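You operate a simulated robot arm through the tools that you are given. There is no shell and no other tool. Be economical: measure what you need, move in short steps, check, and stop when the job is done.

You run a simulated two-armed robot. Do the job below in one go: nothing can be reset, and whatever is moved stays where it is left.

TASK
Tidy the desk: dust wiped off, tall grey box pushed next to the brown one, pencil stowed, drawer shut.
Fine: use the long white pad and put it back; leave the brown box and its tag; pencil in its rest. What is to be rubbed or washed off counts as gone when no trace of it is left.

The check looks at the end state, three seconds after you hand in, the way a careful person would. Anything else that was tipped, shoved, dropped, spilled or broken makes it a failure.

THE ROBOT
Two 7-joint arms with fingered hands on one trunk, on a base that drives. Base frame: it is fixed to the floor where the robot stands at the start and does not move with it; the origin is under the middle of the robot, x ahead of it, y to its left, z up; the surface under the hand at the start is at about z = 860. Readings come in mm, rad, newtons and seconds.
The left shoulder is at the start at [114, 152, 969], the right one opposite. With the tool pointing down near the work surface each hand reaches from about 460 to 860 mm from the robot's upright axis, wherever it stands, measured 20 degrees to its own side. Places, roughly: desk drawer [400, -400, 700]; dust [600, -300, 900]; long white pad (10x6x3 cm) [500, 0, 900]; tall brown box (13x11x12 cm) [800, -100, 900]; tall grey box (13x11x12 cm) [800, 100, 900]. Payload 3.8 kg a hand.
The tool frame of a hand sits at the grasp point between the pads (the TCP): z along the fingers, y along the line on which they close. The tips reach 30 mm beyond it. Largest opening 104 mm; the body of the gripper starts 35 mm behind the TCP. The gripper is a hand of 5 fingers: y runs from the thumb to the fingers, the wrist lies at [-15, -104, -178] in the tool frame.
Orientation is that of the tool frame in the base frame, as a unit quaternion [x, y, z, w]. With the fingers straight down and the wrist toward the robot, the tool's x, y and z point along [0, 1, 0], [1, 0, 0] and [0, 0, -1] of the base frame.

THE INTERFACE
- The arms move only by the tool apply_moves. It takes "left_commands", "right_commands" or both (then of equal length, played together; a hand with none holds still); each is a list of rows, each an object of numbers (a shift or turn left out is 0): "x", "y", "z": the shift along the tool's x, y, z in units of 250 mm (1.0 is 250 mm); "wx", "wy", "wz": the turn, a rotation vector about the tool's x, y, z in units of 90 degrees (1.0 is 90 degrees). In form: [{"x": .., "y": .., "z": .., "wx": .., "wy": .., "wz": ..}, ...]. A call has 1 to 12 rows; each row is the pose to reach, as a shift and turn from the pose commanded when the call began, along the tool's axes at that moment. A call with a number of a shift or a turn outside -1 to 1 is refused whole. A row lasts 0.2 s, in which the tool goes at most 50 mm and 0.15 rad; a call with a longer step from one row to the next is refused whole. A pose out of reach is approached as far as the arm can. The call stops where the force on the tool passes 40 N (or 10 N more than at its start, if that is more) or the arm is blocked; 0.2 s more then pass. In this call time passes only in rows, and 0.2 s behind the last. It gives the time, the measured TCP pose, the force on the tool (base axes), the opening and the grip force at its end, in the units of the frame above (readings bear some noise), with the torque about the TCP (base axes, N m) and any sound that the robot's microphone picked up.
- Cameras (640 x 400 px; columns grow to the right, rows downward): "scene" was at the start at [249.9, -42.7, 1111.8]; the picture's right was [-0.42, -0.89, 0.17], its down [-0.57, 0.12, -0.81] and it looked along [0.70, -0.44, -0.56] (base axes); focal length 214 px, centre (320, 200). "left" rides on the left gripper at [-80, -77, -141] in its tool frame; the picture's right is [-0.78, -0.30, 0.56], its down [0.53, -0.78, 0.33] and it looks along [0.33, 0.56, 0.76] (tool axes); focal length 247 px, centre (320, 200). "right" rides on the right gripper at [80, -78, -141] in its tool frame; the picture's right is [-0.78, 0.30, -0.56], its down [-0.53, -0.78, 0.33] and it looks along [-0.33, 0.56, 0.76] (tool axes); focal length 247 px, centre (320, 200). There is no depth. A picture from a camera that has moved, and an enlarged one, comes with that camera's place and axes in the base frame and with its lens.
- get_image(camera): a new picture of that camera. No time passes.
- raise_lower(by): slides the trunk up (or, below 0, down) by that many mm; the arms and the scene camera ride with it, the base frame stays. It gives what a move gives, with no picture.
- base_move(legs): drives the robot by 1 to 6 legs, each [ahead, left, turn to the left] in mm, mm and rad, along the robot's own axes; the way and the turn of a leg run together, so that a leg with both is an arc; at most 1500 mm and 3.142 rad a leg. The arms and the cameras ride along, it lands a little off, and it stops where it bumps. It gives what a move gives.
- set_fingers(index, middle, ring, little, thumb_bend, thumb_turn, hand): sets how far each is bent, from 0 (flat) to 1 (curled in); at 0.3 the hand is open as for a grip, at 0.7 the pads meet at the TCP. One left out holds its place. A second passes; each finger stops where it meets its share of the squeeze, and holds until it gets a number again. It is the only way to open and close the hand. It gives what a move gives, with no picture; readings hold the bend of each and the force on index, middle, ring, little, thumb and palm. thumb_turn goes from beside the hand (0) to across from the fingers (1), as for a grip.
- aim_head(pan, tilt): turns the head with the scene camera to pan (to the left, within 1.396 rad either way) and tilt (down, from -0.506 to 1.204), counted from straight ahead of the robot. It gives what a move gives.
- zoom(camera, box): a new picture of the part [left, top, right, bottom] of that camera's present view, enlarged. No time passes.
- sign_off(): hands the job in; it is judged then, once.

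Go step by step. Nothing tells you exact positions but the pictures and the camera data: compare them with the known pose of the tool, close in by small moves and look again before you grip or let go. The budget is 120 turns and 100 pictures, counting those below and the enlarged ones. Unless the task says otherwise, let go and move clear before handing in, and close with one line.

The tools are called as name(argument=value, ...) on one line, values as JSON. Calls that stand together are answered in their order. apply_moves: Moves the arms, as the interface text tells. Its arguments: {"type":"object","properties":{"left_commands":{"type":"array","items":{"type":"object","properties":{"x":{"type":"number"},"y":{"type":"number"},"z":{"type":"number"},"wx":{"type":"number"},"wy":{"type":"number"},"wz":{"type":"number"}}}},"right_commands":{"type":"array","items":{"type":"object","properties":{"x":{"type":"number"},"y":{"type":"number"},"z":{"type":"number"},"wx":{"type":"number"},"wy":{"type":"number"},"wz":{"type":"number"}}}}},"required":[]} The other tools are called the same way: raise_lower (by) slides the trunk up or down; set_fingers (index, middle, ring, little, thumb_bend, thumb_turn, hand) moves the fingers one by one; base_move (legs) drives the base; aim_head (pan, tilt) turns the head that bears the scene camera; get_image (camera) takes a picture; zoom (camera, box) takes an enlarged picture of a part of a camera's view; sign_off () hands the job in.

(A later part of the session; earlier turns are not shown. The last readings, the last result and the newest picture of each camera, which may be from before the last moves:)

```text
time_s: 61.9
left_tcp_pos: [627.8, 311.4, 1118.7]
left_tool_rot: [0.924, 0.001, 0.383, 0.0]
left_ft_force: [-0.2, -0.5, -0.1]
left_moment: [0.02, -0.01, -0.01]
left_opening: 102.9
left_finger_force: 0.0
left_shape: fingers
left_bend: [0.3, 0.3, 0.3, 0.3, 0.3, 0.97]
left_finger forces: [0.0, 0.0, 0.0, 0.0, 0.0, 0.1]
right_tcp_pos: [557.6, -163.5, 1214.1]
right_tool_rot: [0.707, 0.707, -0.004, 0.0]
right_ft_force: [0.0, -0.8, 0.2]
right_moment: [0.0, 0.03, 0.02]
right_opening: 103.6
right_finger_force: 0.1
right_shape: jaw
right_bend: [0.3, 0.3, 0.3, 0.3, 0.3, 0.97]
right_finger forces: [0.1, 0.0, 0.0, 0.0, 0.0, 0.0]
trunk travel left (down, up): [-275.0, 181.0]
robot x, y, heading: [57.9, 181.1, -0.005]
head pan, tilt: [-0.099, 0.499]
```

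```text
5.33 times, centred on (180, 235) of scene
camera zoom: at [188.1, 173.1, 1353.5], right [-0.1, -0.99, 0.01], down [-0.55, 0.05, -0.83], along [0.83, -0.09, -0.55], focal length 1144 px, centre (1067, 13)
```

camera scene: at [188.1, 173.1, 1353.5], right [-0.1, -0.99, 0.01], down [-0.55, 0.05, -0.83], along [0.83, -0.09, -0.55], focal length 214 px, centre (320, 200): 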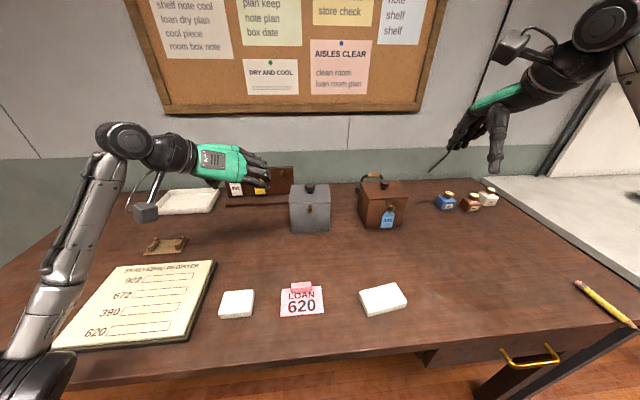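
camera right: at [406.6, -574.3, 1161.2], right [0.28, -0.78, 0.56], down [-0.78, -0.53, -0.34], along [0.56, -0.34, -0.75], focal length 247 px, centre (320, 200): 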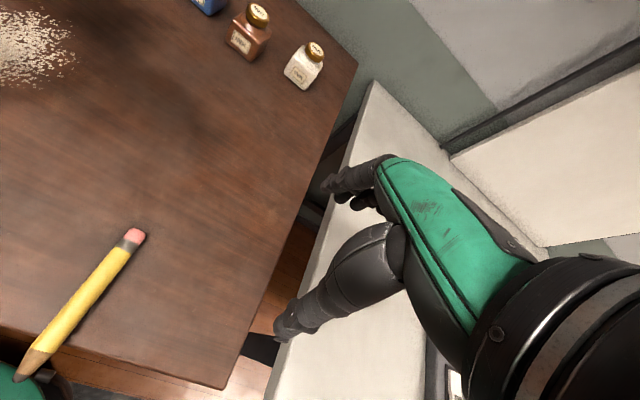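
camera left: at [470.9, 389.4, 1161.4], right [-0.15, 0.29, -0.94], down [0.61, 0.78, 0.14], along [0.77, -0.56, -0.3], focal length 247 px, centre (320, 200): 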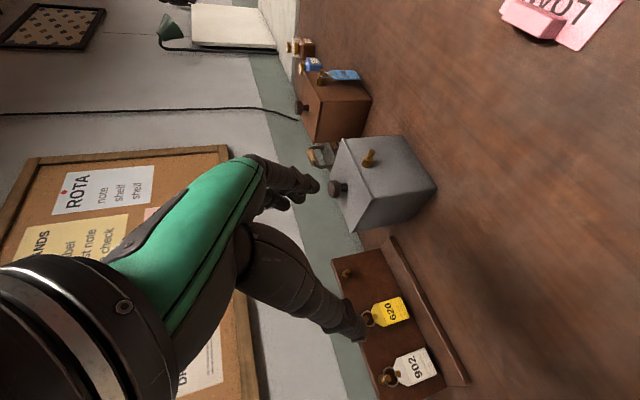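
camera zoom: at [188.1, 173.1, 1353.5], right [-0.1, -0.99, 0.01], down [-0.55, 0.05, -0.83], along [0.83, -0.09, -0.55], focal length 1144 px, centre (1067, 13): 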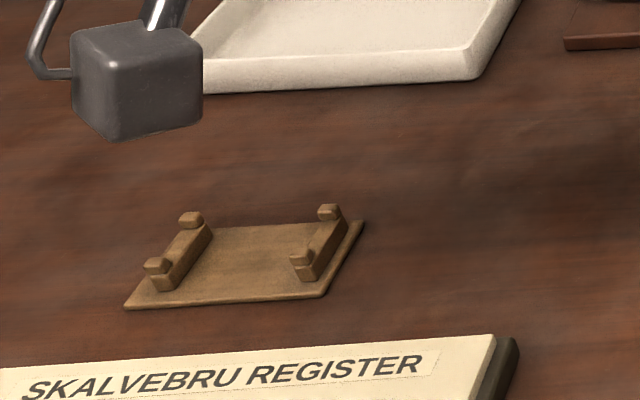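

The grey box front is at x≈741 with y 79 to 207, the brown box is at y -54 to -178, and the gap is about 133 mm. I bring the hand down beside the grey box, with margin.

apply_moves(left_commands=[{"x": -0.013, "z": 0.165}, {"x": -0.025, "z": 0.33}, {"x": -0.038, "z": 0.495}, {"x": -0.05, "z": 0.66}, {"x": -0.063, "z": 0.825}, {"x": -0.076, "z": 0.99}])

zoom(camera="scene", box=[180, 120, 440, 280])

get_image(camera="left")

```text
time_s: 63.3
left_tcp_pos: [790.9, 312.3, 929.4]
left_tool_rot: [0.924, -0.001, 0.383, 0.0]
left_ft_force: [0.5, 0.1, -0.2]
left_moment: [0.0, -0.02, -0.03]
left_opening: 102.9
left_finger_force: 0.0
left_shape: fingers
left_bend: [0.3, 0.3, 0.3, 0.3, 0.3, 0.97]
left_finger forces: [0.1, 0.0, 0.0, 0.1, 0.0, 0.0]
right_tcp_pos: [557.5, -165.3, 1212.3]
right_tool_rot: [0.707, 0.707, -0.005, 0.0]
right_ft_force: [-0.2, -0.5, 1.2]
right_moment: [0.0, 0.02, -0.01]
right_opening: 103.5
right_finger_force: 0.1
right_shape: jaw
right_bend: [0.3, 0.3, 0.3, 0.3, 0.3, 0.97]
right_finger forces: [0.0, 0.0, 0.1, 0.0, 0.0, 0.0]
trunk travel left (down, up): [-275.0, 181.0]
robot x, y, heading: [57.8, 183.5, 0.0]
head pan, tilt: [-0.099, 0.499]
```

```text
2.46 times, centred on (310, 200) of scene
camera zoom: at [189.6, 172.3, 1353.3], right [-0.1, -0.99, 0.01], down [-0.55, 0.05, -0.83], along [0.83, -0.09, -0.55], focal length 528 px, centre (345, 200)
```

zoom: 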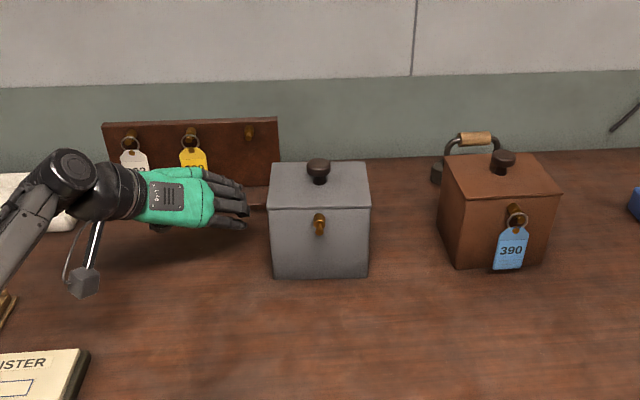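

```text
45 pictures are left
camera left: at [634.1, 389.7, 972.6], right [-0.15, 0.3, -0.94], down [0.61, 0.78, 0.14], along [0.77, -0.56, -0.3], focal length 247 px, centre (320, 200)
```

left: 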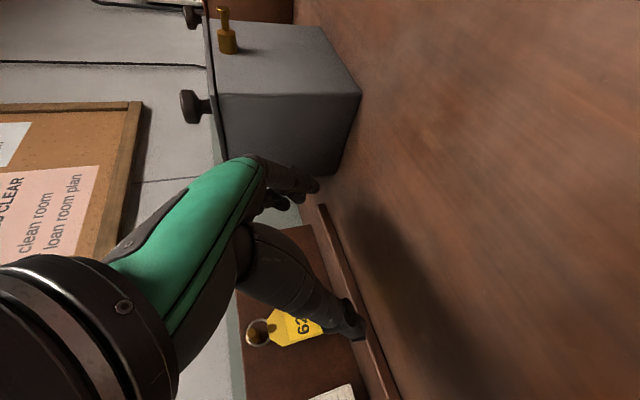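

The fingers are lined up with the box's left side. I push slowly part of the way and check for rotation or tipping.

apply_moves(left_commands=[{"y": 0.08}, {"y": 0.15}, {"y": 0.2}, {"y": 0.25}, {"y": 0.3}, {"y": 0.35}, {"y": 0.4}, {"y": 0.44}])

zoom(camera="scene", box=[180, 120, 440, 280])

```text
time_s: 65.1
left_tcp_pos: [788.8, 201.9, 929.8]
left_tool_rot: [0.924, 0.0, 0.382, 0.0]
left_ft_force: [0.0, 1.3, 1.0]
left_moment: [0.0, 0.01, -0.04]
left_opening: 102.9
left_finger_force: 0.6
left_shape: fingers
left_bend: [0.3, 0.31, 0.3, 0.3, 0.3, 0.97]
left_finger forces: [0.0, 1.7, 0.0, 0.0, 0.1, 0.0]
right_tcp_pos: [557.5, -165.2, 1212.1]
right_tool_rot: [0.708, 0.707, -0.005, 0.0]
right_ft_force: [-0.3, -0.5, 0.5]
right_moment: [0.01, 0.0, 0.0]
right_opening: 103.8
right_finger_force: 0.0
right_shape: jaw
right_bend: [0.3, 0.3, 0.3, 0.3, 0.3, 0.97]
right_finger forces: [0.0, 0.0, 0.1, 0.1, 0.0, 0.0]
trunk travel left (down, up): [-275.0, 181.0]
robot x, y, heading: [58.5, 184.3, -0.002]
head pan, tilt: [-0.099, 0.499]
```

```text
2.46 times, centred on (310, 200) of scene
camera zoom: at [188.5, 173.1, 1353.5], right [-0.1, -0.99, 0.01], down [-0.55, 0.05, -0.83], along [0.83, -0.09, -0.55], focal length 528 px, centre (345, 200)
```

zoom: 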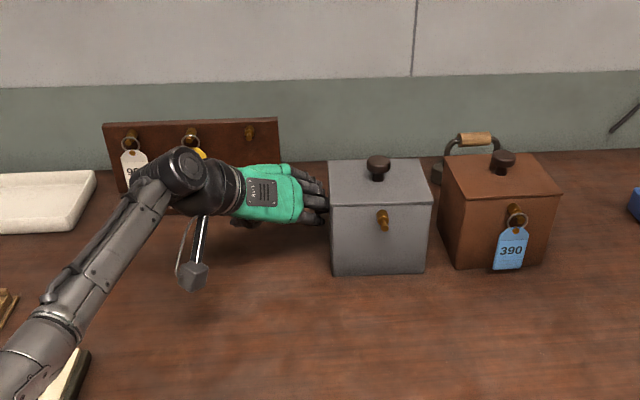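

The box slides straight, with about 54 mm of gap left. I push another 38 mm and look.

apply_moves(left_commands=[{"y": 0.04}, {"y": 0.08}, {"y": 0.115}, {"y": 0.15}])

zoom(camera="scene", box=[280, 150, 440, 250])

```text
time_s: 66.1
left_tcp_pos: [790.1, 163.4, 929.6]
left_tool_rot: [0.924, 0.0, 0.383, 0.001]
left_ft_force: [0.1, 0.2, 0.2]
left_moment: [0.02, 0.0, 0.0]
left_opening: 103.1
left_finger_force: 0.4
left_shape: fingers
left_bend: [0.3, 0.31, 0.3, 0.3, 0.3, 0.97]
left_finger forces: [0.0, 1.2, 0.1, 0.1, 0.1, 0.0]
right_tcp_pos: [557.8, -164.9, 1212.8]
right_tool_rot: [0.708, 0.707, -0.003, -0.001]
right_ft_force: [-0.5, 0.1, 0.6]
right_moment: [0.01, 0.03, 0.0]
right_opening: 103.7
right_finger_force: 0.1
right_shape: jaw
right_bend: [0.3, 0.3, 0.3, 0.3, 0.3, 0.97]
right_finger forces: [0.0, 0.1, 0.0, 0.0, 0.0, 0.0]
trunk travel left (down, up): [-275.0, 181.0]
robot x, y, heading: [58.6, 182.1, 0.001]
head pan, tilt: [-0.099, 0.499]
heard: snap
```

```text
4.00 times, centred on (360, 200) of scene
camera zoom: at [188.5, 172.9, 1353.5], right [-0.1, -0.99, 0.01], down [-0.55, 0.05, -0.83], along [0.83, -0.09, -0.55], focal length 858 px, centre (160, 200)
```

zoom: 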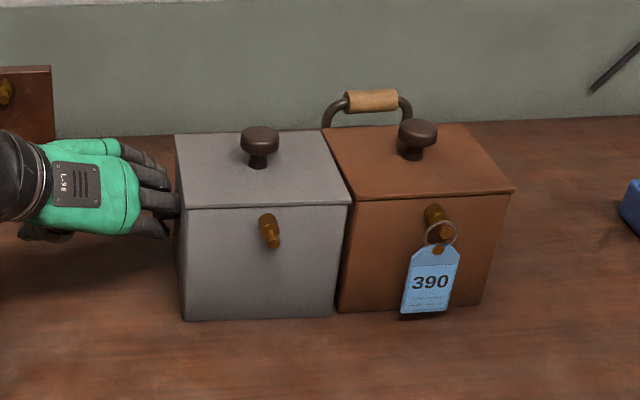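

The boxes are now side by side, but I heard a snap. I check the whole scene before anything else.

get_image(camera="scene")

zoom(camera="scene", box=[340, 170, 420, 240])

get_image(camera="left")

```text
42 pictures are left
camera scene: at [188.5, 172.9, 1353.5], right [-0.1, -0.99, 0.01], down [-0.55, 0.05, -0.83], along [0.83, -0.09, -0.55], focal length 214 px, centre (320, 200)
```

scene: 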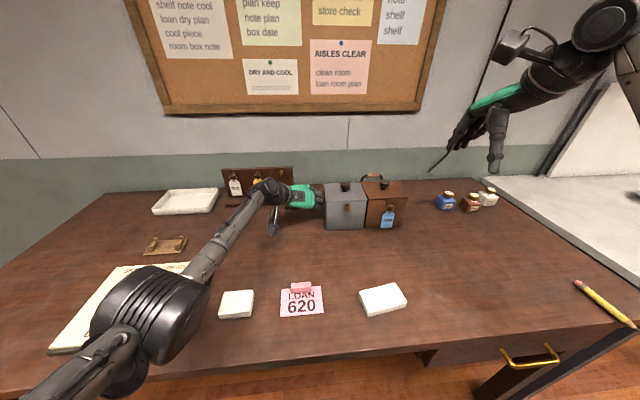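

```text
5.71 times, centred on (380, 205) of scene
camera zoom: at [188.5, 172.9, 1353.5], right [-0.1, -0.99, 0.01], down [-0.55, 0.05, -0.83], along [0.83, -0.09, -0.55], focal length 1226 px, centre (-23, 171)
```

zoom: 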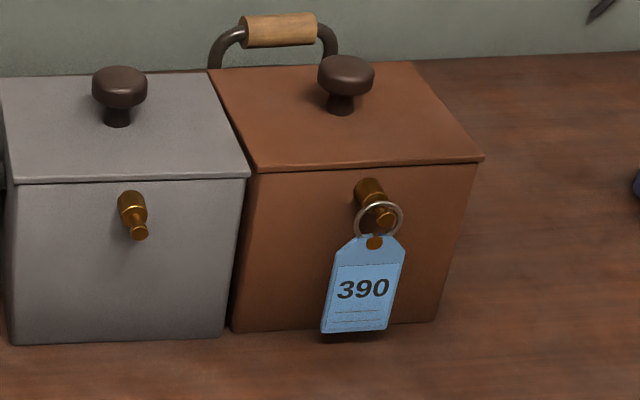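

```text
40 pictures are left
camera left: at [633.3, 241.4, 973.0], right [-0.15, 0.29, -0.94], down [0.61, 0.78, 0.14], along [0.77, -0.56, -0.3], focal length 247 px, centre (320, 200)
```

left: 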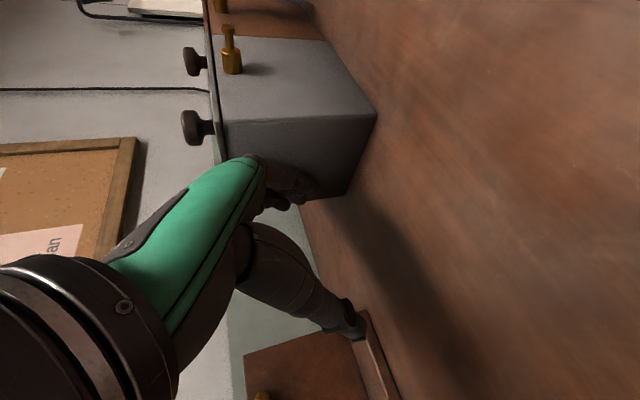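

The boxes look fine, with the tag still on its knob. I zoom in on the rack and the left part of the desk.

zoom(camera="scene", box=[130, 150, 330, 270])

zoom(camera="scene", box=[400, 160, 640, 340])

```text
3.20 times, centred on (230, 210) of scene
camera zoom: at [188.5, 172.9, 1353.5], right [-0.1, -0.99, 0.01], down [-0.55, 0.05, -0.83], along [0.83, -0.09, -0.55], focal length 686 px, centre (608, 168)
```

zoom: 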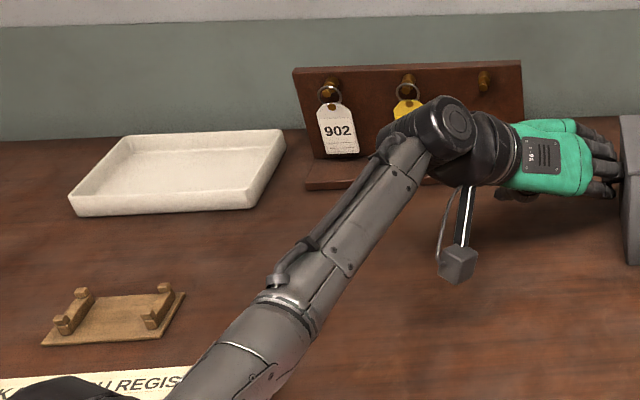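

```text
2.22 times, centred on (520, 250) of scene
camera zoom: at [188.5, 172.9, 1353.5], right [-0.1, -0.99, 0.01], down [-0.55, 0.05, -0.83], along [0.83, -0.09, -0.55], focal length 477 px, centre (-124, 89)
```

zoom: 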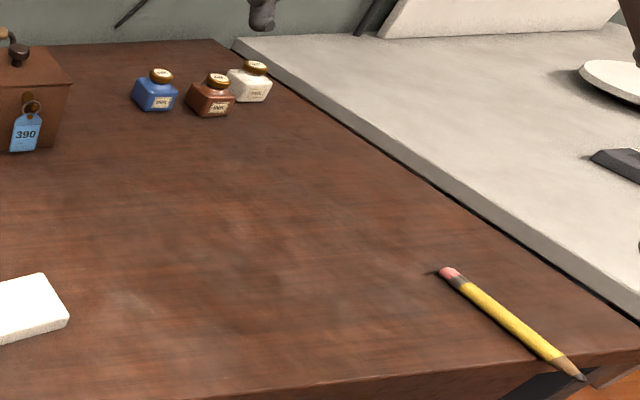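

Everything is in order, so the snap was probably the boxes meeting. I withdraw the left hand the way it came.

apply_moves(left_commands=[{"y": -0.12}, {"y": -0.27}, {"y": -0.42}, {"y": -0.55}, {"y": -0.55, "x": 0.013, "z": -0.165}, {"y": -0.55, "x": 0.025, "z": -0.33}, {"y": -0.55, "x": 0.038, "z": -0.495}, {"y": -0.55, "x": 0.05, "z": -0.66}, {"y": -0.55, "x": 0.063, "z": -0.825}, {"y": -0.55, "x": 0.076, "z": -0.99}])

get_image(camera="scene")

zoom(camera="scene", box=[120, 210, 210, 270])

```text
time_s: 68.3
left_tcp_pos: [626.0, 301.8, 1117.8]
left_tool_rot: [0.924, 0.0, 0.382, 0.001]
left_ft_force: [-0.2, 0.5, 0.2]
left_moment: [0.0, -0.02, -0.03]
left_opening: 102.9
left_finger_force: 0.2
left_shape: fingers
left_bend: [0.3, 0.3, 0.3, 0.3, 0.3, 0.97]
left_finger forces: [0.1, 0.0, 0.1, 0.0, 0.0, 0.0]
right_tcp_pos: [557.0, -163.3, 1212.8]
right_tool_rot: [0.708, 0.706, -0.004, 0.0]
right_ft_force: [0.7, -0.5, 0.2]
right_moment: [0.0, -0.03, 0.0]
right_opening: 103.8
right_finger_force: 0.1
right_shape: jaw
right_bend: [0.3, 0.3, 0.3, 0.3, 0.3, 0.97]
right_finger forces: [0.1, 0.0, 0.1, 0.1, 0.0, 0.1]
trunk travel left (down, up): [-275.0, 181.0]
robot x, y, heading: [57.3, 182.0, 0.003]
head pan, tilt: [-0.099, 0.499]
heard: snap
```

```text
37 pictures are left
camera scene: at [187.6, 173.2, 1353.6], right [-0.1, -0.99, 0.01], down [-0.55, 0.05, -0.83], along [0.83, -0.09, -0.55], focal length 214 px, centre (320, 200)
```

scene: 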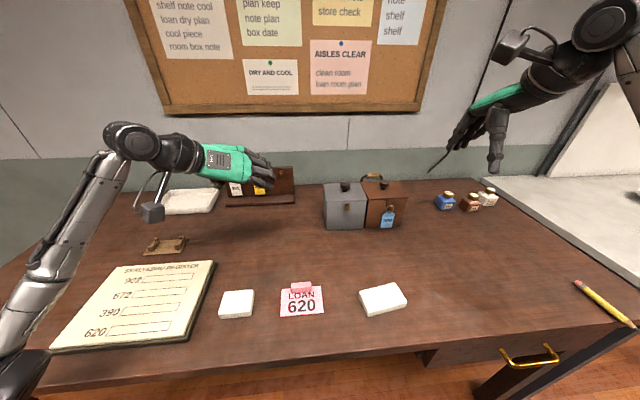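

```text
6.67 times, centred on (165, 240) of scene
camera zoom: at [187.6, 173.2, 1353.6], right [-0.1, -0.99, 0.01], down [-0.55, 0.05, -0.83], along [0.83, -0.09, -0.55], focal length 1430 px, centre (1353, -67)
```

zoom: 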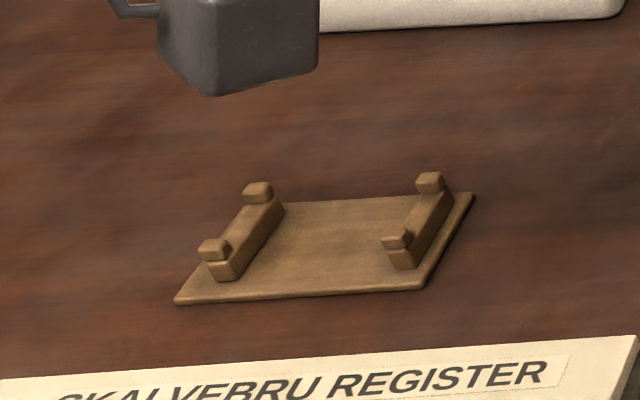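

The rest plate is at x 676–738, y 539–642, with its cradle bars at y≈549 and 627, so the pencil goes along y at x≈710, y≈588. Now I drive to the pencil for the right hand and pre-rotate that hand to close across it.

base_move(legs=[[-207, 0, 0], [0, -617, 0]])

apply_moves(right_commands=[{"wz": -0.09}, {"wz": -0.18}, {"wz": -0.27}, {"wz": -0.36}, {"wz": -0.45}, {"wz": -0.54}, {"wz": -0.63}, {"wz": -0.72}, {"wz": -0.81}, {"wz": -0.9}, {"wz": -0.96}, {"wz": -1.0}])

aim_head(pan=-0.3, tilt=0.8)

get_image(camera="scene")

```text
time_s: 73.0
left_tcp_pos: [419.2, -315.0, 1118.4]
left_tool_rot: [0.924, 0.001, 0.382, 0.0]
left_ft_force: [-0.1, 0.1, -0.4]
left_moment: [0.03, 0.0, 0.01]
left_opening: 102.9
left_finger_force: 0.0
left_shape: fingers
left_bend: [0.3, 0.3, 0.3, 0.3, 0.3, 0.97]
left_finger forces: [0.0, 0.0, 0.0, 0.0, 0.0, 0.0]
right_tcp_pos: [348.5, -782.0, 1212.6]
right_tool_rot: [0.707, 0.707, -0.004, -0.001]
right_ft_force: [0.5, -0.6, -0.2]
right_moment: [0.01, 0.01, 0.0]
right_opening: 103.9
right_finger_force: 0.1
right_shape: jaw
right_bend: [0.3, 0.3, 0.3, 0.3, 0.3, 0.97]
right_finger forces: [0.0, 0.1, 0.0, 0.0, 0.0, 0.1]
trunk travel left (down, up): [-275.0, 181.0]
robot x, y, heading: [-149.9, -437.4, -0.003]
head pan, tilt: [-0.099, 0.499]
```

```text
time_s: 75.6
left_tcp_pos: [419.0, -315.6, 1117.6]
left_tool_rot: [0.924, 0.001, 0.383, 0.001]
left_ft_force: [0.4, -0.2, 0.6]
left_moment: [-0.01, 0.01, -0.01]
left_opening: 102.9
left_finger_force: 0.0
left_shape: fingers
left_bend: [0.3, 0.3, 0.3, 0.3, 0.3, 0.97]
left_finger forces: [0.0, 0.0, 0.0, 0.1, 0.0, 0.0]
right_tcp_pos: [348.7, -782.2, 1212.4]
right_tool_rot: [-0.001, 1.0, -0.002, -0.004]
right_ft_force: [-0.3, -0.1, 0.3]
right_moment: [-0.03, -0.01, 0.0]
right_opening: 103.7
right_finger_force: 0.0
right_shape: jaw
right_bend: [0.3, 0.3, 0.3, 0.3, 0.3, 0.97]
right_finger forces: [0.0, 0.0, 0.0, 0.0, 0.0, 0.0]
trunk travel left (down, up): [-275.0, 181.0]
robot x, y, heading: [-147.2, -436.0, 0.004]
head pan, tilt: [-0.099, 0.499]
```

```text
time_s: 76.4
left_tcp_pos: [417.9, -316.6, 1117.8]
left_tool_rot: [0.924, 0.001, 0.383, 0.001]
left_ft_force: [0.1, 1.2, 0.6]
left_moment: [0.01, 0.01, 0.03]
left_opening: 102.8
left_finger_force: 0.1
left_shape: fingers
left_bend: [0.3, 0.3, 0.3, 0.3, 0.3, 0.97]
left_finger forces: [0.0, 0.0, 0.0, 0.0, 0.1, 0.1]
right_tcp_pos: [349.6, -783.1, 1213.5]
right_tool_rot: [0.001, 1.0, -0.003, -0.004]
right_ft_force: [0.7, 1.5, -0.2]
right_moment: [0.0, -0.02, -0.02]
right_opening: 103.7
right_finger_force: 0.0
right_shape: jaw
right_bend: [0.3, 0.3, 0.3, 0.3, 0.3, 0.97]
right_finger forces: [0.0, 0.0, 0.0, 0.0, 0.0, 0.0]
trunk travel left (down, up): [-275.0, 181.0]
robot x, y, heading: [-146.1, -433.4, -0.002]
head pan, tilt: [-0.3, 0.799]
```

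```text
35 pictures are left
camera scene: at [-36.1, -460.2, 1328.9], right [-0.29, -0.96, 0.03], down [-0.74, 0.21, -0.63], along [0.6, -0.21, -0.77], focal length 214 px, centre (320, 200)
```

scene: 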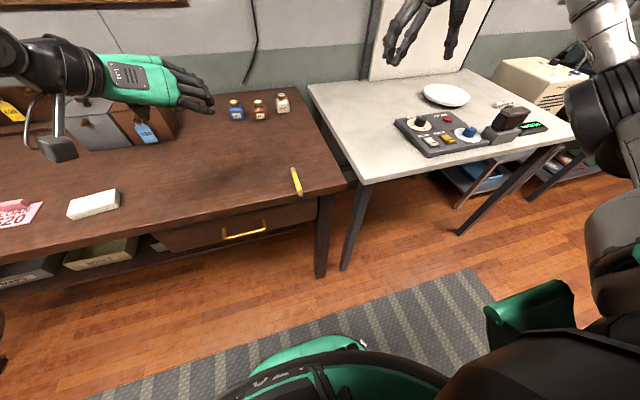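

The right hand is rotated, with its closing direction along y. I measure the pencil closely.

zoom(camera="scene", box=[260, 150, 340, 210])

get_image(camera="right")

```text
6.67 times, centred on (300, 180) of scene
camera zoom: at [-36.1, -460.2, 1328.9], right [-0.29, -0.96, 0.03], down [-0.74, 0.21, -0.63], along [0.6, -0.21, -0.77], focal length 1430 px, centre (453, 333)
```

zoom: 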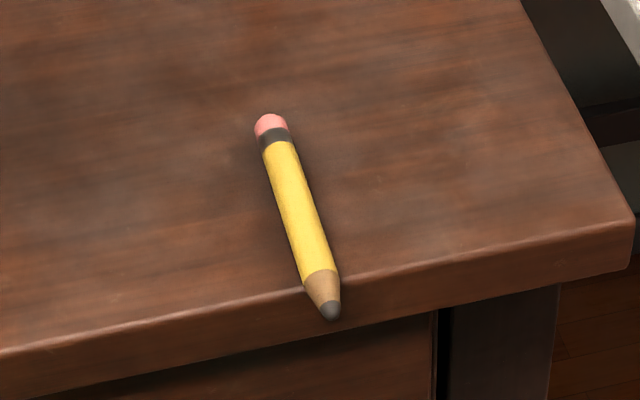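

```text
33 pictures are left
camera right: at [269.2, -857.9, 1354.5], right [0.78, 0.3, 0.55], down [0.53, -0.78, -0.33], along [0.33, 0.55, -0.77], focal length 247 px, centre (320, 200)
```

right: 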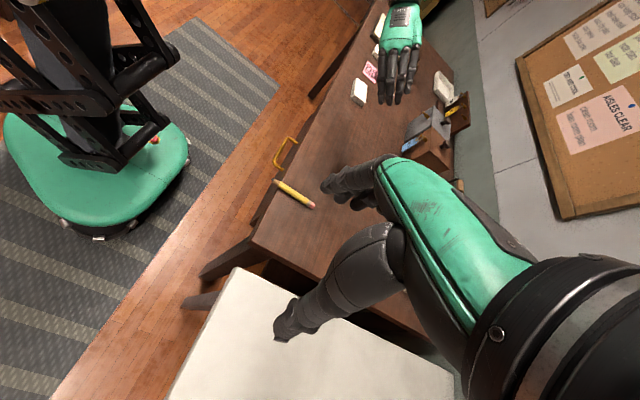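

The pencil runs from x≈350 to 470 at y≈-538, about 12 mm thick. I curl the right ring and little fingers away, move the left hand aside and bring the right hand over the pencil.

set_fingers(hand="right", ring=1.0, little=1.0)

apply_moves(left_commands=[{"y": -0.1}, {"y": -0.2}, {"y": -0.3}, {"y": -0.4}, {"y": -0.4}, {"y": -0.4}, {"y": -0.4}, {"y": -0.4}], right_commands=[{"x": -0.04, "y": 0.12, "z": 0.12}, {"x": -0.08, "y": 0.245, "z": 0.245}, {"x": -0.12, "y": 0.37, "z": 0.37}, {"x": -0.16, "y": 0.49, "z": 0.49}, {"x": -0.2, "y": 0.61, "z": 0.61}, {"x": -0.24, "y": 0.735, "z": 0.735}, {"x": -0.28, "y": 0.86, "z": 0.86}, {"x": -0.32, "y": 0.98, "z": 0.98}])

get_image(camera="right")

zoom(camera="scene", box=[220, 100, 380, 220])

```text
time_s: 77.4
left_tcp_pos: [418.6, -315.2, 1116.8]
left_tool_rot: [0.924, 0.001, 0.383, 0.001]
left_ft_force: [0.2, -0.2, 0.3]
left_moment: [-0.03, -0.01, 0.02]
left_opening: 102.9
left_finger_force: 0.1
left_shape: fingers
left_bend: [0.3, 0.3, 0.3, 0.3, 0.3, 0.97]
left_finger forces: [0.0, 0.1, 0.0, 0.0, 0.1, 0.0]
right_tcp_pos: [349.3, -783.1, 1214.3]
right_tool_rot: [-0.001, 1.0, -0.003, -0.004]
right_ft_force: [0.5, 0.3, -0.5]
right_moment: [0.0, -0.03, -0.01]
right_opening: 103.0
right_finger_force: 0.1
right_shape: fingers
right_bend: [0.3, 0.3, 1.0, 1.0, 0.3, 0.97]
right_finger forces: [0.1, 0.0, 0.1, 0.1, 0.1, 0.0]
trunk travel left (down, up): [-275.0, 181.0]
robot x, y, heading: [-150.5, -436.6, -0.001]
head pan, tilt: [-0.3, 0.799]
```

```text
time_s: 79.2
left_tcp_pos: [419.1, -213.6, 1116.6]
left_tool_rot: [0.925, 0.002, 0.381, 0.001]
left_ft_force: [1.2, -0.2, 0.1]
left_moment: [-0.03, 0.01, 0.02]
left_opening: 103.2
left_finger_force: 0.0
left_shape: fingers
left_bend: [0.3, 0.3, 0.3, 0.3, 0.3, 0.97]
left_finger forces: [0.0, 0.0, 0.1, 0.1, 0.1, 0.0]
right_tcp_pos: [428.6, -537.3, 965.8]
right_tool_rot: [0.0, 1.0, -0.004, -0.004]
right_ft_force: [-0.5, 0.0, 1.0]
right_moment: [0.01, 0.0, 0.0]
right_opening: 103.1
right_finger_force: 0.1
right_shape: fingers
right_bend: [0.3, 0.3, 1.0, 1.0, 0.3, 0.97]
right_finger forces: [0.0, 0.0, 0.0, 0.0, 0.0, 0.1]
trunk travel left (down, up): [-275.0, 181.0]
robot x, y, heading: [-153.5, -437.6, 0.001]
head pan, tilt: [-0.3, 0.799]
```

```text
32 pictures are left
camera right: at [348.8, -612.7, 1106.4], right [0.78, 0.3, 0.55], down [0.53, -0.78, -0.33], along [0.33, 0.55, -0.77], focal length 247 px, centre (320, 200)
```

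right: 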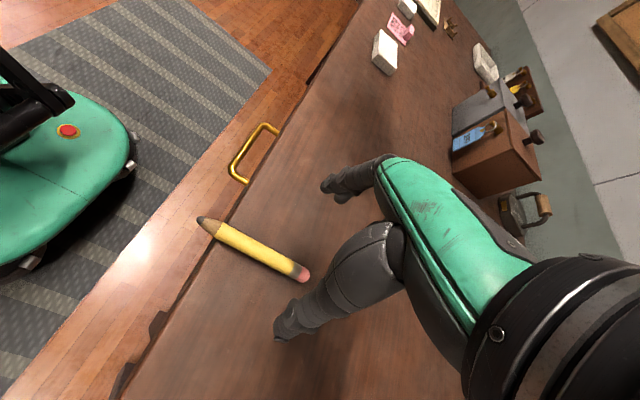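

```text
3.33 times, centred on (300, 160) of scene
camera zoom: at [-35.5, -459.1, 1328.7], right [-0.29, -0.96, 0.03], down [-0.74, 0.21, -0.63], along [0.6, -0.21, -0.77], focal length 715 px, centre (387, 333)
```

zoom: 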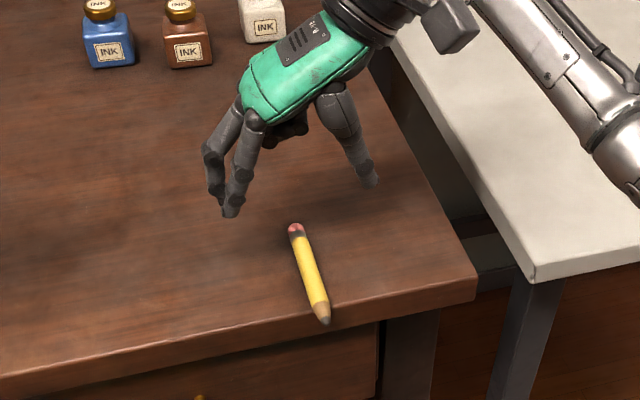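

The index finger turns out nearly opposite the thumb, so I shift to TCP x≈400, centring the two-finger grip on the pencil. Then I descend.

apply_moves(right_commands=[{"x": 0.112, "y": 0.008, "z": 0.08}, {"x": 0.112, "y": 0.008, "z": 0.18}, {"x": 0.112, "y": 0.008, "z": 0.264}])

get_image(camera="right")

zoom(camera="scene", box=[240, 110, 360, 220])

```text
time_s: 80.0
left_tcp_pos: [419.1, -214.7, 1117.8]
left_tool_rot: [0.924, 0.002, 0.383, 0.0]
left_ft_force: [-0.1, -0.1, -0.4]
left_moment: [-0.01, 0.0, -0.03]
left_opening: 102.7
left_finger_force: 0.1
left_shape: fingers
left_bend: [0.3, 0.3, 0.3, 0.3, 0.3, 0.97]
left_finger forces: [0.1, 0.0, 0.0, 0.0, 0.0, 0.0]
right_tcp_pos: [398.9, -537.2, 900.9]
right_tool_rot: [-0.001, 1.0, -0.003, -0.003]
right_ft_force: [-0.6, -0.1, 0.0]
right_moment: [0.0, 0.01, -0.02]
right_opening: 103.2
right_finger_force: 0.1
right_shape: fingers
right_bend: [0.3, 0.3, 1.0, 1.0, 0.3, 0.97]
right_finger forces: [0.0, 0.0, 0.0, 0.0, 0.1, 0.1]
trunk travel left (down, up): [-275.0, 181.0]
robot x, y, heading: [-148.8, -433.3, 0.001]
head pan, tilt: [-0.3, 0.799]
```

```text
30 pictures are left
camera right: at [318.8, -612.8, 1041.5], right [0.78, 0.3, 0.55], down [0.53, -0.78, -0.33], along [0.33, 0.55, -0.77], focal length 247 px, centre (320, 200)
```

right: 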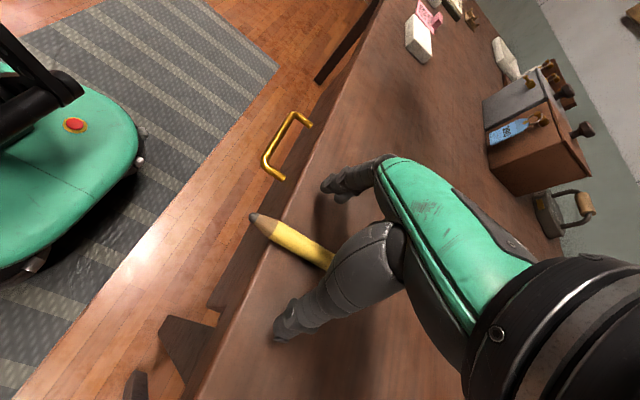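

```text
3.64 times, centred on (300, 165) of scene
camera zoom: at [-35.9, -460.1, 1328.8], right [-0.29, -0.96, 0.03], down [-0.74, 0.21, -0.63], along [0.6, -0.21, -0.77], focal length 780 px, centre (393, 327)
```

zoom: 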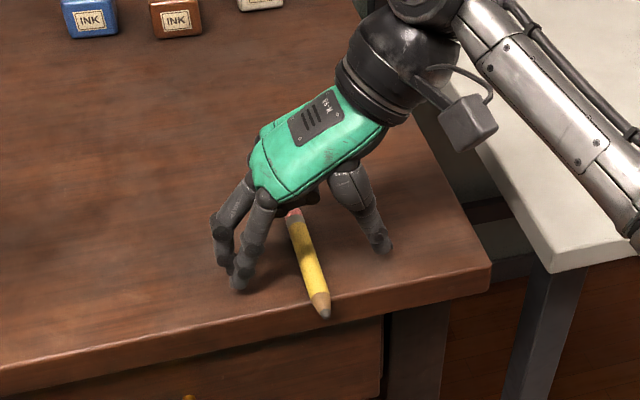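

The pencil lies between thumb and fingers. I drop 4 mm more and close index, middle and thumb.

apply_moves(right_commands=[{"z": 0.018}])

set_fingers(hand="right", index=0.6, middle=0.6, thumb_bend=0.6)

get_image(camera="right")

```text
time_s: 80.4
left_tcp_pos: [419.2, -214.6, 1116.9]
left_tool_rot: [0.924, 0.002, 0.383, 0.0]
left_ft_force: [0.2, 0.4, 0.0]
left_moment: [0.04, 0.01, 0.03]
left_opening: 102.9
left_finger_force: 0.1
left_shape: fingers
left_bend: [0.3, 0.3, 0.3, 0.3, 0.3, 0.97]
left_finger forces: [0.0, 0.1, 0.1, 0.1, 0.0, 0.0]
right_tcp_pos: [399.1, -538.2, 895.8]
right_tool_rot: [0.0, 1.0, -0.003, -0.004]
right_ft_force: [-0.6, 0.0, -0.2]
right_moment: [0.0, -0.03, 0.0]
right_opening: 102.9
right_finger_force: 0.1
right_shape: fingers
right_bend: [0.3, 0.3, 1.0, 1.0, 0.3, 0.97]
right_finger forces: [0.0, 0.1, 0.0, 0.0, 0.1, 0.0]
trunk travel left (down, up): [-275.0, 181.0]
robot x, y, heading: [-150.3, -437.8, 0.001]
head pan, tilt: [-0.3, 0.799]
```

```text
time_s: 81.4
left_tcp_pos: [418.1, -215.1, 1117.9]
left_tool_rot: [0.924, -0.001, 0.383, 0.0]
left_ft_force: [-0.3, -0.3, 0.2]
left_moment: [0.0, 0.0, -0.03]
left_opening: 102.9
left_finger_force: 0.1
left_shape: fingers
left_bend: [0.3, 0.3, 0.3, 0.3, 0.3, 0.97]
left_finger forces: [0.0, 0.1, 0.0, 0.0, 0.0, 0.1]
right_tcp_pos: [397.8, -537.0, 896.5]
right_tool_rot: [0.001, 1.0, -0.003, -0.003]
right_ft_force: [0.1, 0.5, 0.1]
right_moment: [-0.02, 0.0, 0.03]
right_opening: 26.6
right_finger_force: 0.0
right_shape: fingers
right_bend: [0.6, 0.6, 1.0, 1.0, 0.6, 0.97]
right_finger forces: [0.0, 0.0, 0.0, 0.1, 0.1, 0.1]
trunk travel left (down, up): [-275.0, 181.0]
robot x, y, heading: [-153.1, -433.6, -0.002]
head pan, tilt: [-0.3, 0.799]
```

```text
28 pictures are left
camera right: at [318.9, -612.7, 1037.2], right [0.78, 0.3, 0.55], down [0.53, -0.78, -0.33], along [0.33, 0.55, -0.77], focal length 247 px, centre (320, 200)
```

right: 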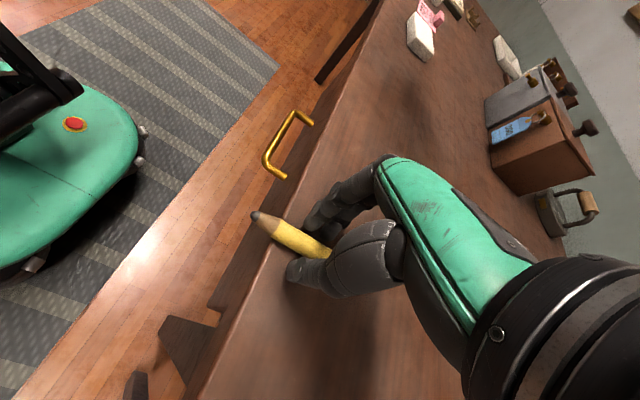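

Nearly closed, with an opening of 26 mm and no contact yet. I close the rest of the way.

set_fingers(hand="right", index=0.74, middle=0.74, thumb_bend=0.74)

zoom(camera="right", box=[200, 140, 420, 320])

```text
time_s: 82.4
left_tcp_pos: [418.1, -215.5, 1118.7]
left_tool_rot: [0.924, 0.001, 0.383, 0.0]
left_ft_force: [1.1, -0.3, 0.2]
left_moment: [0.02, -0.05, -0.01]
left_opening: 103.0
left_finger_force: 0.1
left_shape: fingers
left_bend: [0.3, 0.3, 0.3, 0.3, 0.3, 0.97]
left_finger forces: [0.0, 0.1, 0.0, 0.0, 0.0, 0.1]
right_tcp_pos: [398.5, -537.4, 894.5]
right_tool_rot: [0.0, 1.0, -0.002, -0.003]
right_ft_force: [0.1, -0.2, 0.3]
right_moment: [0.0, 0.03, 0.01]
right_opening: 9.8
right_finger_force: 10.1
right_shape: fingers
right_bend: [0.73, 0.73, 1.0, 1.0, 0.66, 0.96]
right_finger forces: [7.0, 2.8, 0.0, 0.0, 10.8, 0.1]
trunk travel left (down, up): [-275.0, 181.0]
robot x, y, heading: [-147.5, -436.5, -0.001]
head pan, tilt: [-0.3, 0.799]
```

```text
2.22 times, centred on (310, 230) of right
camera zoom: at [318.9, -612.8, 1037.2], right [0.78, 0.3, 0.55], down [0.53, -0.78, -0.33], along [0.33, 0.55, -0.77], focal length 549 px, centre (342, 133)
```

zoom: 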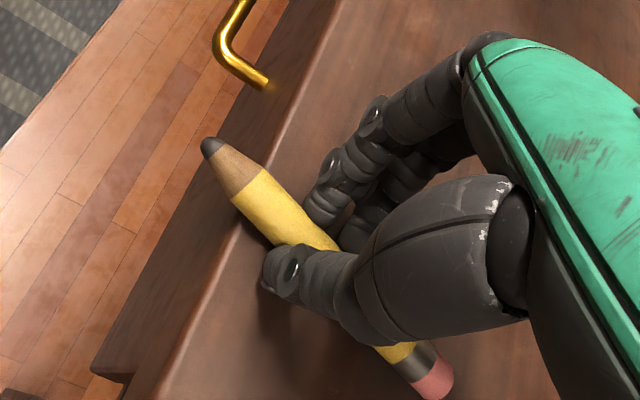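

The pencil is gripped across its middle. I lift it and check that it stays level.

apply_moves(right_commands=[{"z": -0.06}, {"z": -0.2}, {"z": -0.38}, {"z": -0.56}, {"z": -0.74}, {"z": -0.9}])

zoom(camera="right", box=[200, 140, 420, 320])

get_image(camera="scene")

```text
time_s: 83.8
left_tcp_pos: [418.4, -215.0, 1117.5]
left_tool_rot: [0.924, 0.001, 0.382, 0.0]
left_ft_force: [0.3, 0.1, -0.3]
left_moment: [-0.01, -0.02, 0.01]
left_opening: 102.9
left_finger_force: 0.0
left_shape: fingers
left_bend: [0.3, 0.3, 0.3, 0.3, 0.3, 0.97]
left_finger forces: [0.0, 0.1, 0.0, 0.0, 0.0, 0.0]
right_tcp_pos: [400.7, -533.9, 1122.4]
right_tool_rot: [0.0, 1.0, -0.003, -0.004]
right_ft_force: [0.0, 1.1, -0.3]
right_moment: [-0.04, 0.01, 0.01]
right_opening: 9.9
right_finger_force: 10.5
right_shape: fingers
right_bend: [0.73, 0.73, 1.0, 1.0, 0.66, 0.96]
right_finger forces: [7.0, 2.9, 0.1, 0.1, 10.6, 0.1]
trunk travel left (down, up): [-275.0, 181.0]
robot x, y, heading: [-145.7, -436.7, 0.001]
head pan, tilt: [-0.3, 0.799]
```

```text
2.22 times, centred on (310, 230) of right
camera zoom: at [319.5, -609.7, 1263.7], right [0.78, 0.3, 0.55], down [0.53, -0.78, -0.33], along [0.33, 0.55, -0.77], focal length 549 px, centre (342, 133)
```

zoom: 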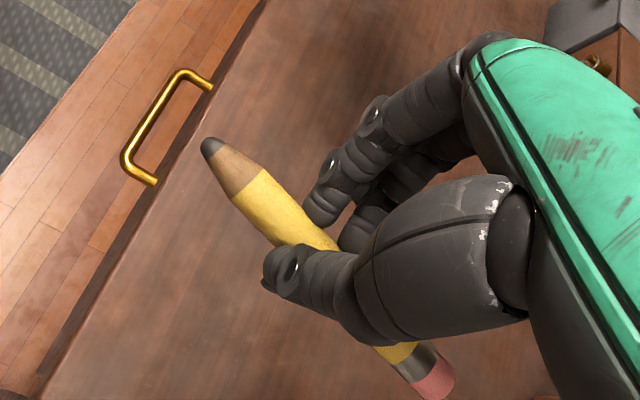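

```text
25 pictures are left
camera scene: at [-36.5, -459.6, 1328.9], right [-0.29, -0.96, 0.03], down [-0.74, 0.21, -0.63], along [0.6, -0.21, -0.77], focal length 214 px, centre (320, 200)
```

scene: 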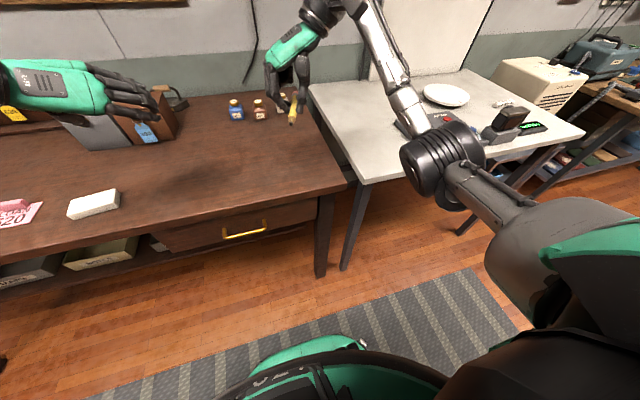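

The pencil is held firmly but turned about 17° in the grip. I compensate with the tool yaw and drive left to the rest at [710, 588].

apply_moves(right_commands=[{"wz": 0.09}, {"wz": 0.18}, {"wz": 0.27}, {"wz": 0.36}, {"wz": 0.45}, {"wz": 0.54}, {"wz": 0.63}, {"wz": 0.72}, {"wz": 0.78}, {"wz": 0.807}])

base_move(legs=[[0, 1097, 0], [170, 0, 0]])

aim_head(pan=-0.1, tilt=0.65)

get_image(camera="scene")

get_image(camera="right")

```text
time_s: 86.0
left_tcp_pos: [418.3, -215.9, 1117.8]
left_tool_rot: [0.924, 0.002, 0.382, 0.001]
left_ft_force: [0.4, 0.6, -0.6]
left_moment: [-0.02, -0.01, 0.01]
left_opening: 102.9
left_finger_force: 0.0
left_shape: fingers
left_bend: [0.3, 0.3, 0.3, 0.3, 0.3, 0.97]
left_finger forces: [0.0, 0.0, 0.0, 0.0, 0.0, 0.1]
right_tcp_pos: [400.4, -535.5, 1121.4]
right_tool_rot: [0.593, 0.805, -0.005, -0.001]
right_ft_force: [0.2, -0.1, -0.6]
right_moment: [0.02, 0.0, -0.01]
right_opening: 9.7
right_finger_force: 10.1
right_shape: fingers
right_bend: [0.73, 0.73, 1.0, 1.0, 0.66, 0.96]
right_finger forces: [7.0, 2.9, 0.0, 0.0, 10.5, 0.0]
trunk travel left (down, up): [-275.0, 181.0]
robot x, y, heading: [-153.5, -434.9, 0.0]
head pan, tilt: [-0.3, 0.799]
```

```text
time_s: 92.7
left_tcp_pos: [587.4, 880.5, 1118.6]
left_tool_rot: [0.924, 0.001, 0.383, 0.0]
left_ft_force: [-0.5, 0.6, 0.1]
left_moment: [-0.02, 0.01, 0.02]
left_opening: 102.8
left_finger_force: 0.0
left_shape: fingers
left_bend: [0.3, 0.3, 0.3, 0.3, 0.3, 0.97]
left_finger forces: [0.1, 0.1, 0.0, 0.1, 0.0, 0.0]
right_tcp_pos: [568.7, 559.5, 1122.2]
right_tool_rot: [0.592, 0.806, -0.003, 0.0]
right_ft_force: [0.1, -0.7, -0.5]
right_moment: [0.02, -0.01, 0.0]
right_opening: 9.5
right_finger_force: 10.2
right_shape: fingers
right_bend: [0.73, 0.73, 1.0, 1.0, 0.66, 0.96]
right_finger forces: [7.0, 2.9, 0.1, 0.0, 10.5, 0.0]
trunk travel left (down, up): [-275.0, 181.0]
robot x, y, heading: [21.0, 662.1, -0.002]
head pan, tilt: [-0.3, 0.799]
```

```text
time_s: 93.4
left_tcp_pos: [588.9, 880.9, 1117.3]
left_tool_rot: [0.924, 0.001, 0.383, 0.0]
left_ft_force: [0.7, 0.0, 0.2]
left_moment: [-0.04, -0.03, 0.01]
left_opening: 102.8
left_finger_force: 0.1
left_shape: fingers
left_bend: [0.3, 0.3, 0.3, 0.3, 0.3, 0.97]
left_finger forces: [0.0, 0.1, 0.1, 0.0, 0.0, 0.0]
right_tcp_pos: [570.4, 559.3, 1120.4]
right_tool_rot: [0.592, 0.806, -0.005, -0.002]
right_ft_force: [-0.5, -0.1, -0.3]
right_moment: [-0.04, 0.02, 0.0]
right_opening: 9.6
right_finger_force: 10.4
right_shape: fingers
right_bend: [0.73, 0.73, 1.0, 1.0, 0.66, 0.96]
right_finger forces: [7.0, 2.8, 0.1, 0.0, 10.5, 0.1]
trunk travel left (down, up): [-275.0, 181.0]
robot x, y, heading: [17.8, 660.1, -0.004]
head pan, tilt: [-0.099, 0.649]
```

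```text
24 pictures are left
camera scene: at [144.8, 651.3, 1340.4], right [-0.1, -0.99, 0.01], down [-0.67, 0.06, -0.74], along [0.74, -0.08, -0.67], focal length 214 px, centre (320, 200)
```

scene: 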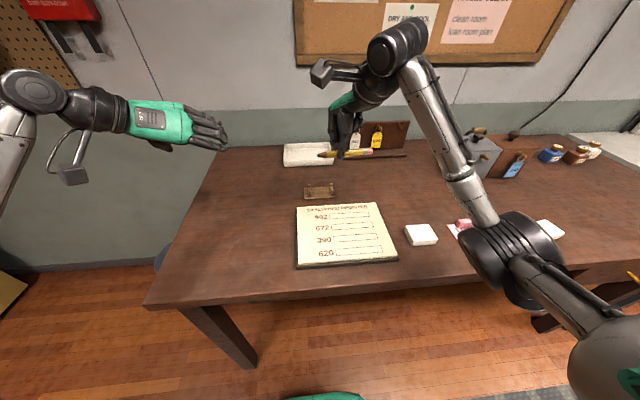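

```text
23 pictures are left
camera right: at [472.8, 615.6, 1261.7], right [0.52, -0.65, 0.56], down [-0.58, -0.74, -0.32], along [0.62, -0.16, -0.77], focal length 247 px, centre (320, 200)
```

right: 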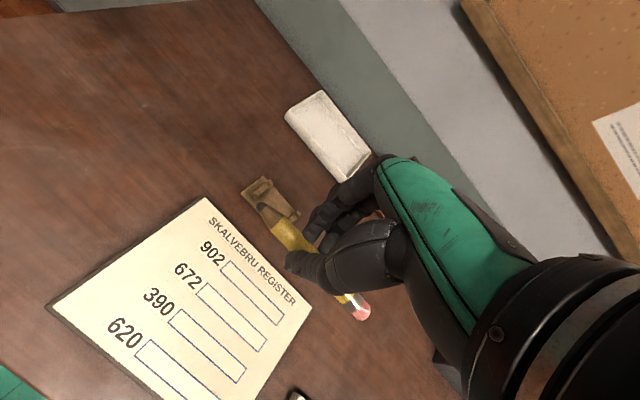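

The pencil lies parallel to the rest's long side. I zoom in to measure the rest accurately from here.

zoom(camera="scene", box=[280, 135, 380, 210])

zoom(camera="right", box=[220, 150, 400, 340])

```text
5.33 times, centred on (330, 172) of scene
camera zoom: at [144.8, 651.3, 1340.4], right [-0.1, -0.99, 0.01], down [-0.67, 0.06, -0.74], along [0.74, -0.08, -0.67], focal length 1144 px, centre (267, 347)
```

zoom: 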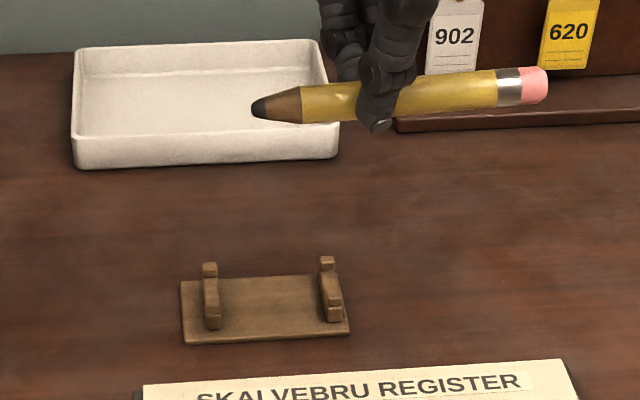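

```text
2.11 times, centred on (310, 245) of right
camera zoom: at [472.8, 615.6, 1261.7], right [0.52, -0.65, 0.56], down [-0.58, -0.74, -0.32], along [0.62, -0.16, -0.77], focal length 520 px, centre (341, 105)
```

zoom: 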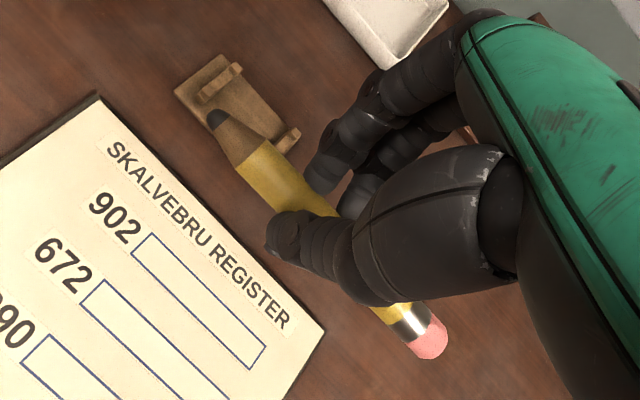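

The rest is at x 680–739, y 541–645, so the pencil centre should go to about [709, 591]. I move to hover about 40 mm above it and look again.

apply_moves(right_commands=[{"x": -0.002, "y": 0.1, "z": 0.115}, {"x": -0.004, "y": 0.2, "z": 0.23}, {"x": -0.006, "y": 0.3, "z": 0.345}, {"x": -0.008, "y": 0.4, "z": 0.46}, {"x": -0.01, "y": 0.5, "z": 0.575}, {"x": -0.012, "y": 0.592, "z": 0.684}])

zoom(camera="scene", box=[280, 135, 380, 210])

zoom(camera="right", box=[220, 150, 400, 340])

```text
time_s: 94.8
left_tcp_pos: [588.7, 881.5, 1115.9]
left_tool_rot: [0.924, 0.001, 0.383, 0.0]
left_ft_force: [0.2, 0.9, -0.5]
left_moment: [0.02, 0.0, 0.01]
left_opening: 102.9
left_finger_force: 0.1
left_shape: fingers
left_bend: [0.3, 0.3, 0.3, 0.3, 0.3, 0.97]
left_finger forces: [0.0, 0.0, 0.0, 0.0, 0.0, 0.0]
right_tcp_pos: [711.6, 600.9, 948.6]
right_tool_rot: [0.593, 0.805, -0.004, -0.002]
right_ft_force: [0.0, 0.0, -0.3]
right_moment: [0.0, 0.03, 0.01]
right_opening: 9.3
right_finger_force: 10.4
right_shape: fingers
right_bend: [0.73, 0.73, 1.0, 1.0, 0.66, 0.96]
right_finger forces: [6.8, 2.9, 0.0, 0.0, 10.1, 0.0]
trunk travel left (down, up): [-275.0, 181.0]
robot x, y, heading: [22.0, 663.4, -0.003]
head pan, tilt: [-0.099, 0.649]
```

```text
5.33 times, centred on (330, 172) of scene
camera zoom: at [144.7, 652.0, 1340.4], right [-0.1, -0.99, 0.01], down [-0.67, 0.06, -0.74], along [0.74, -0.08, -0.67], focal length 1144 px, centre (267, 347)
```

zoom: 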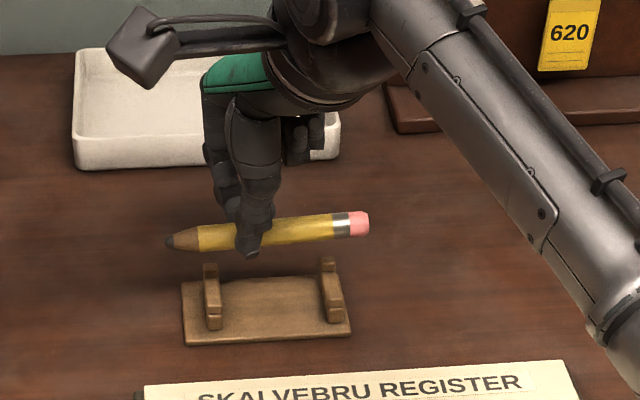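

```text
2.11 times, centred on (310, 245) of right
camera zoom: at [614.1, 656.7, 1089.2], right [0.52, -0.65, 0.56], down [-0.58, -0.74, -0.32], along [0.62, -0.16, -0.76], focal length 520 px, centre (341, 105)
```

zoom: 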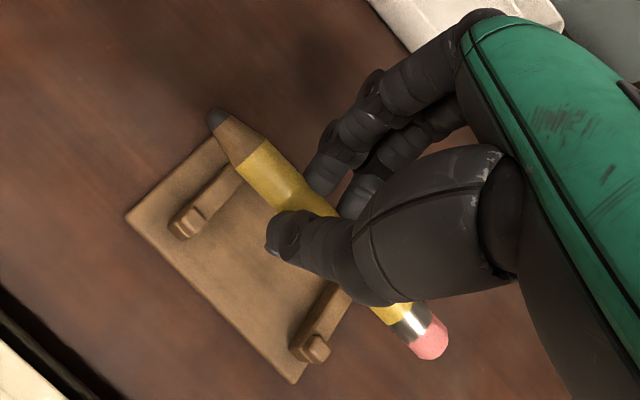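

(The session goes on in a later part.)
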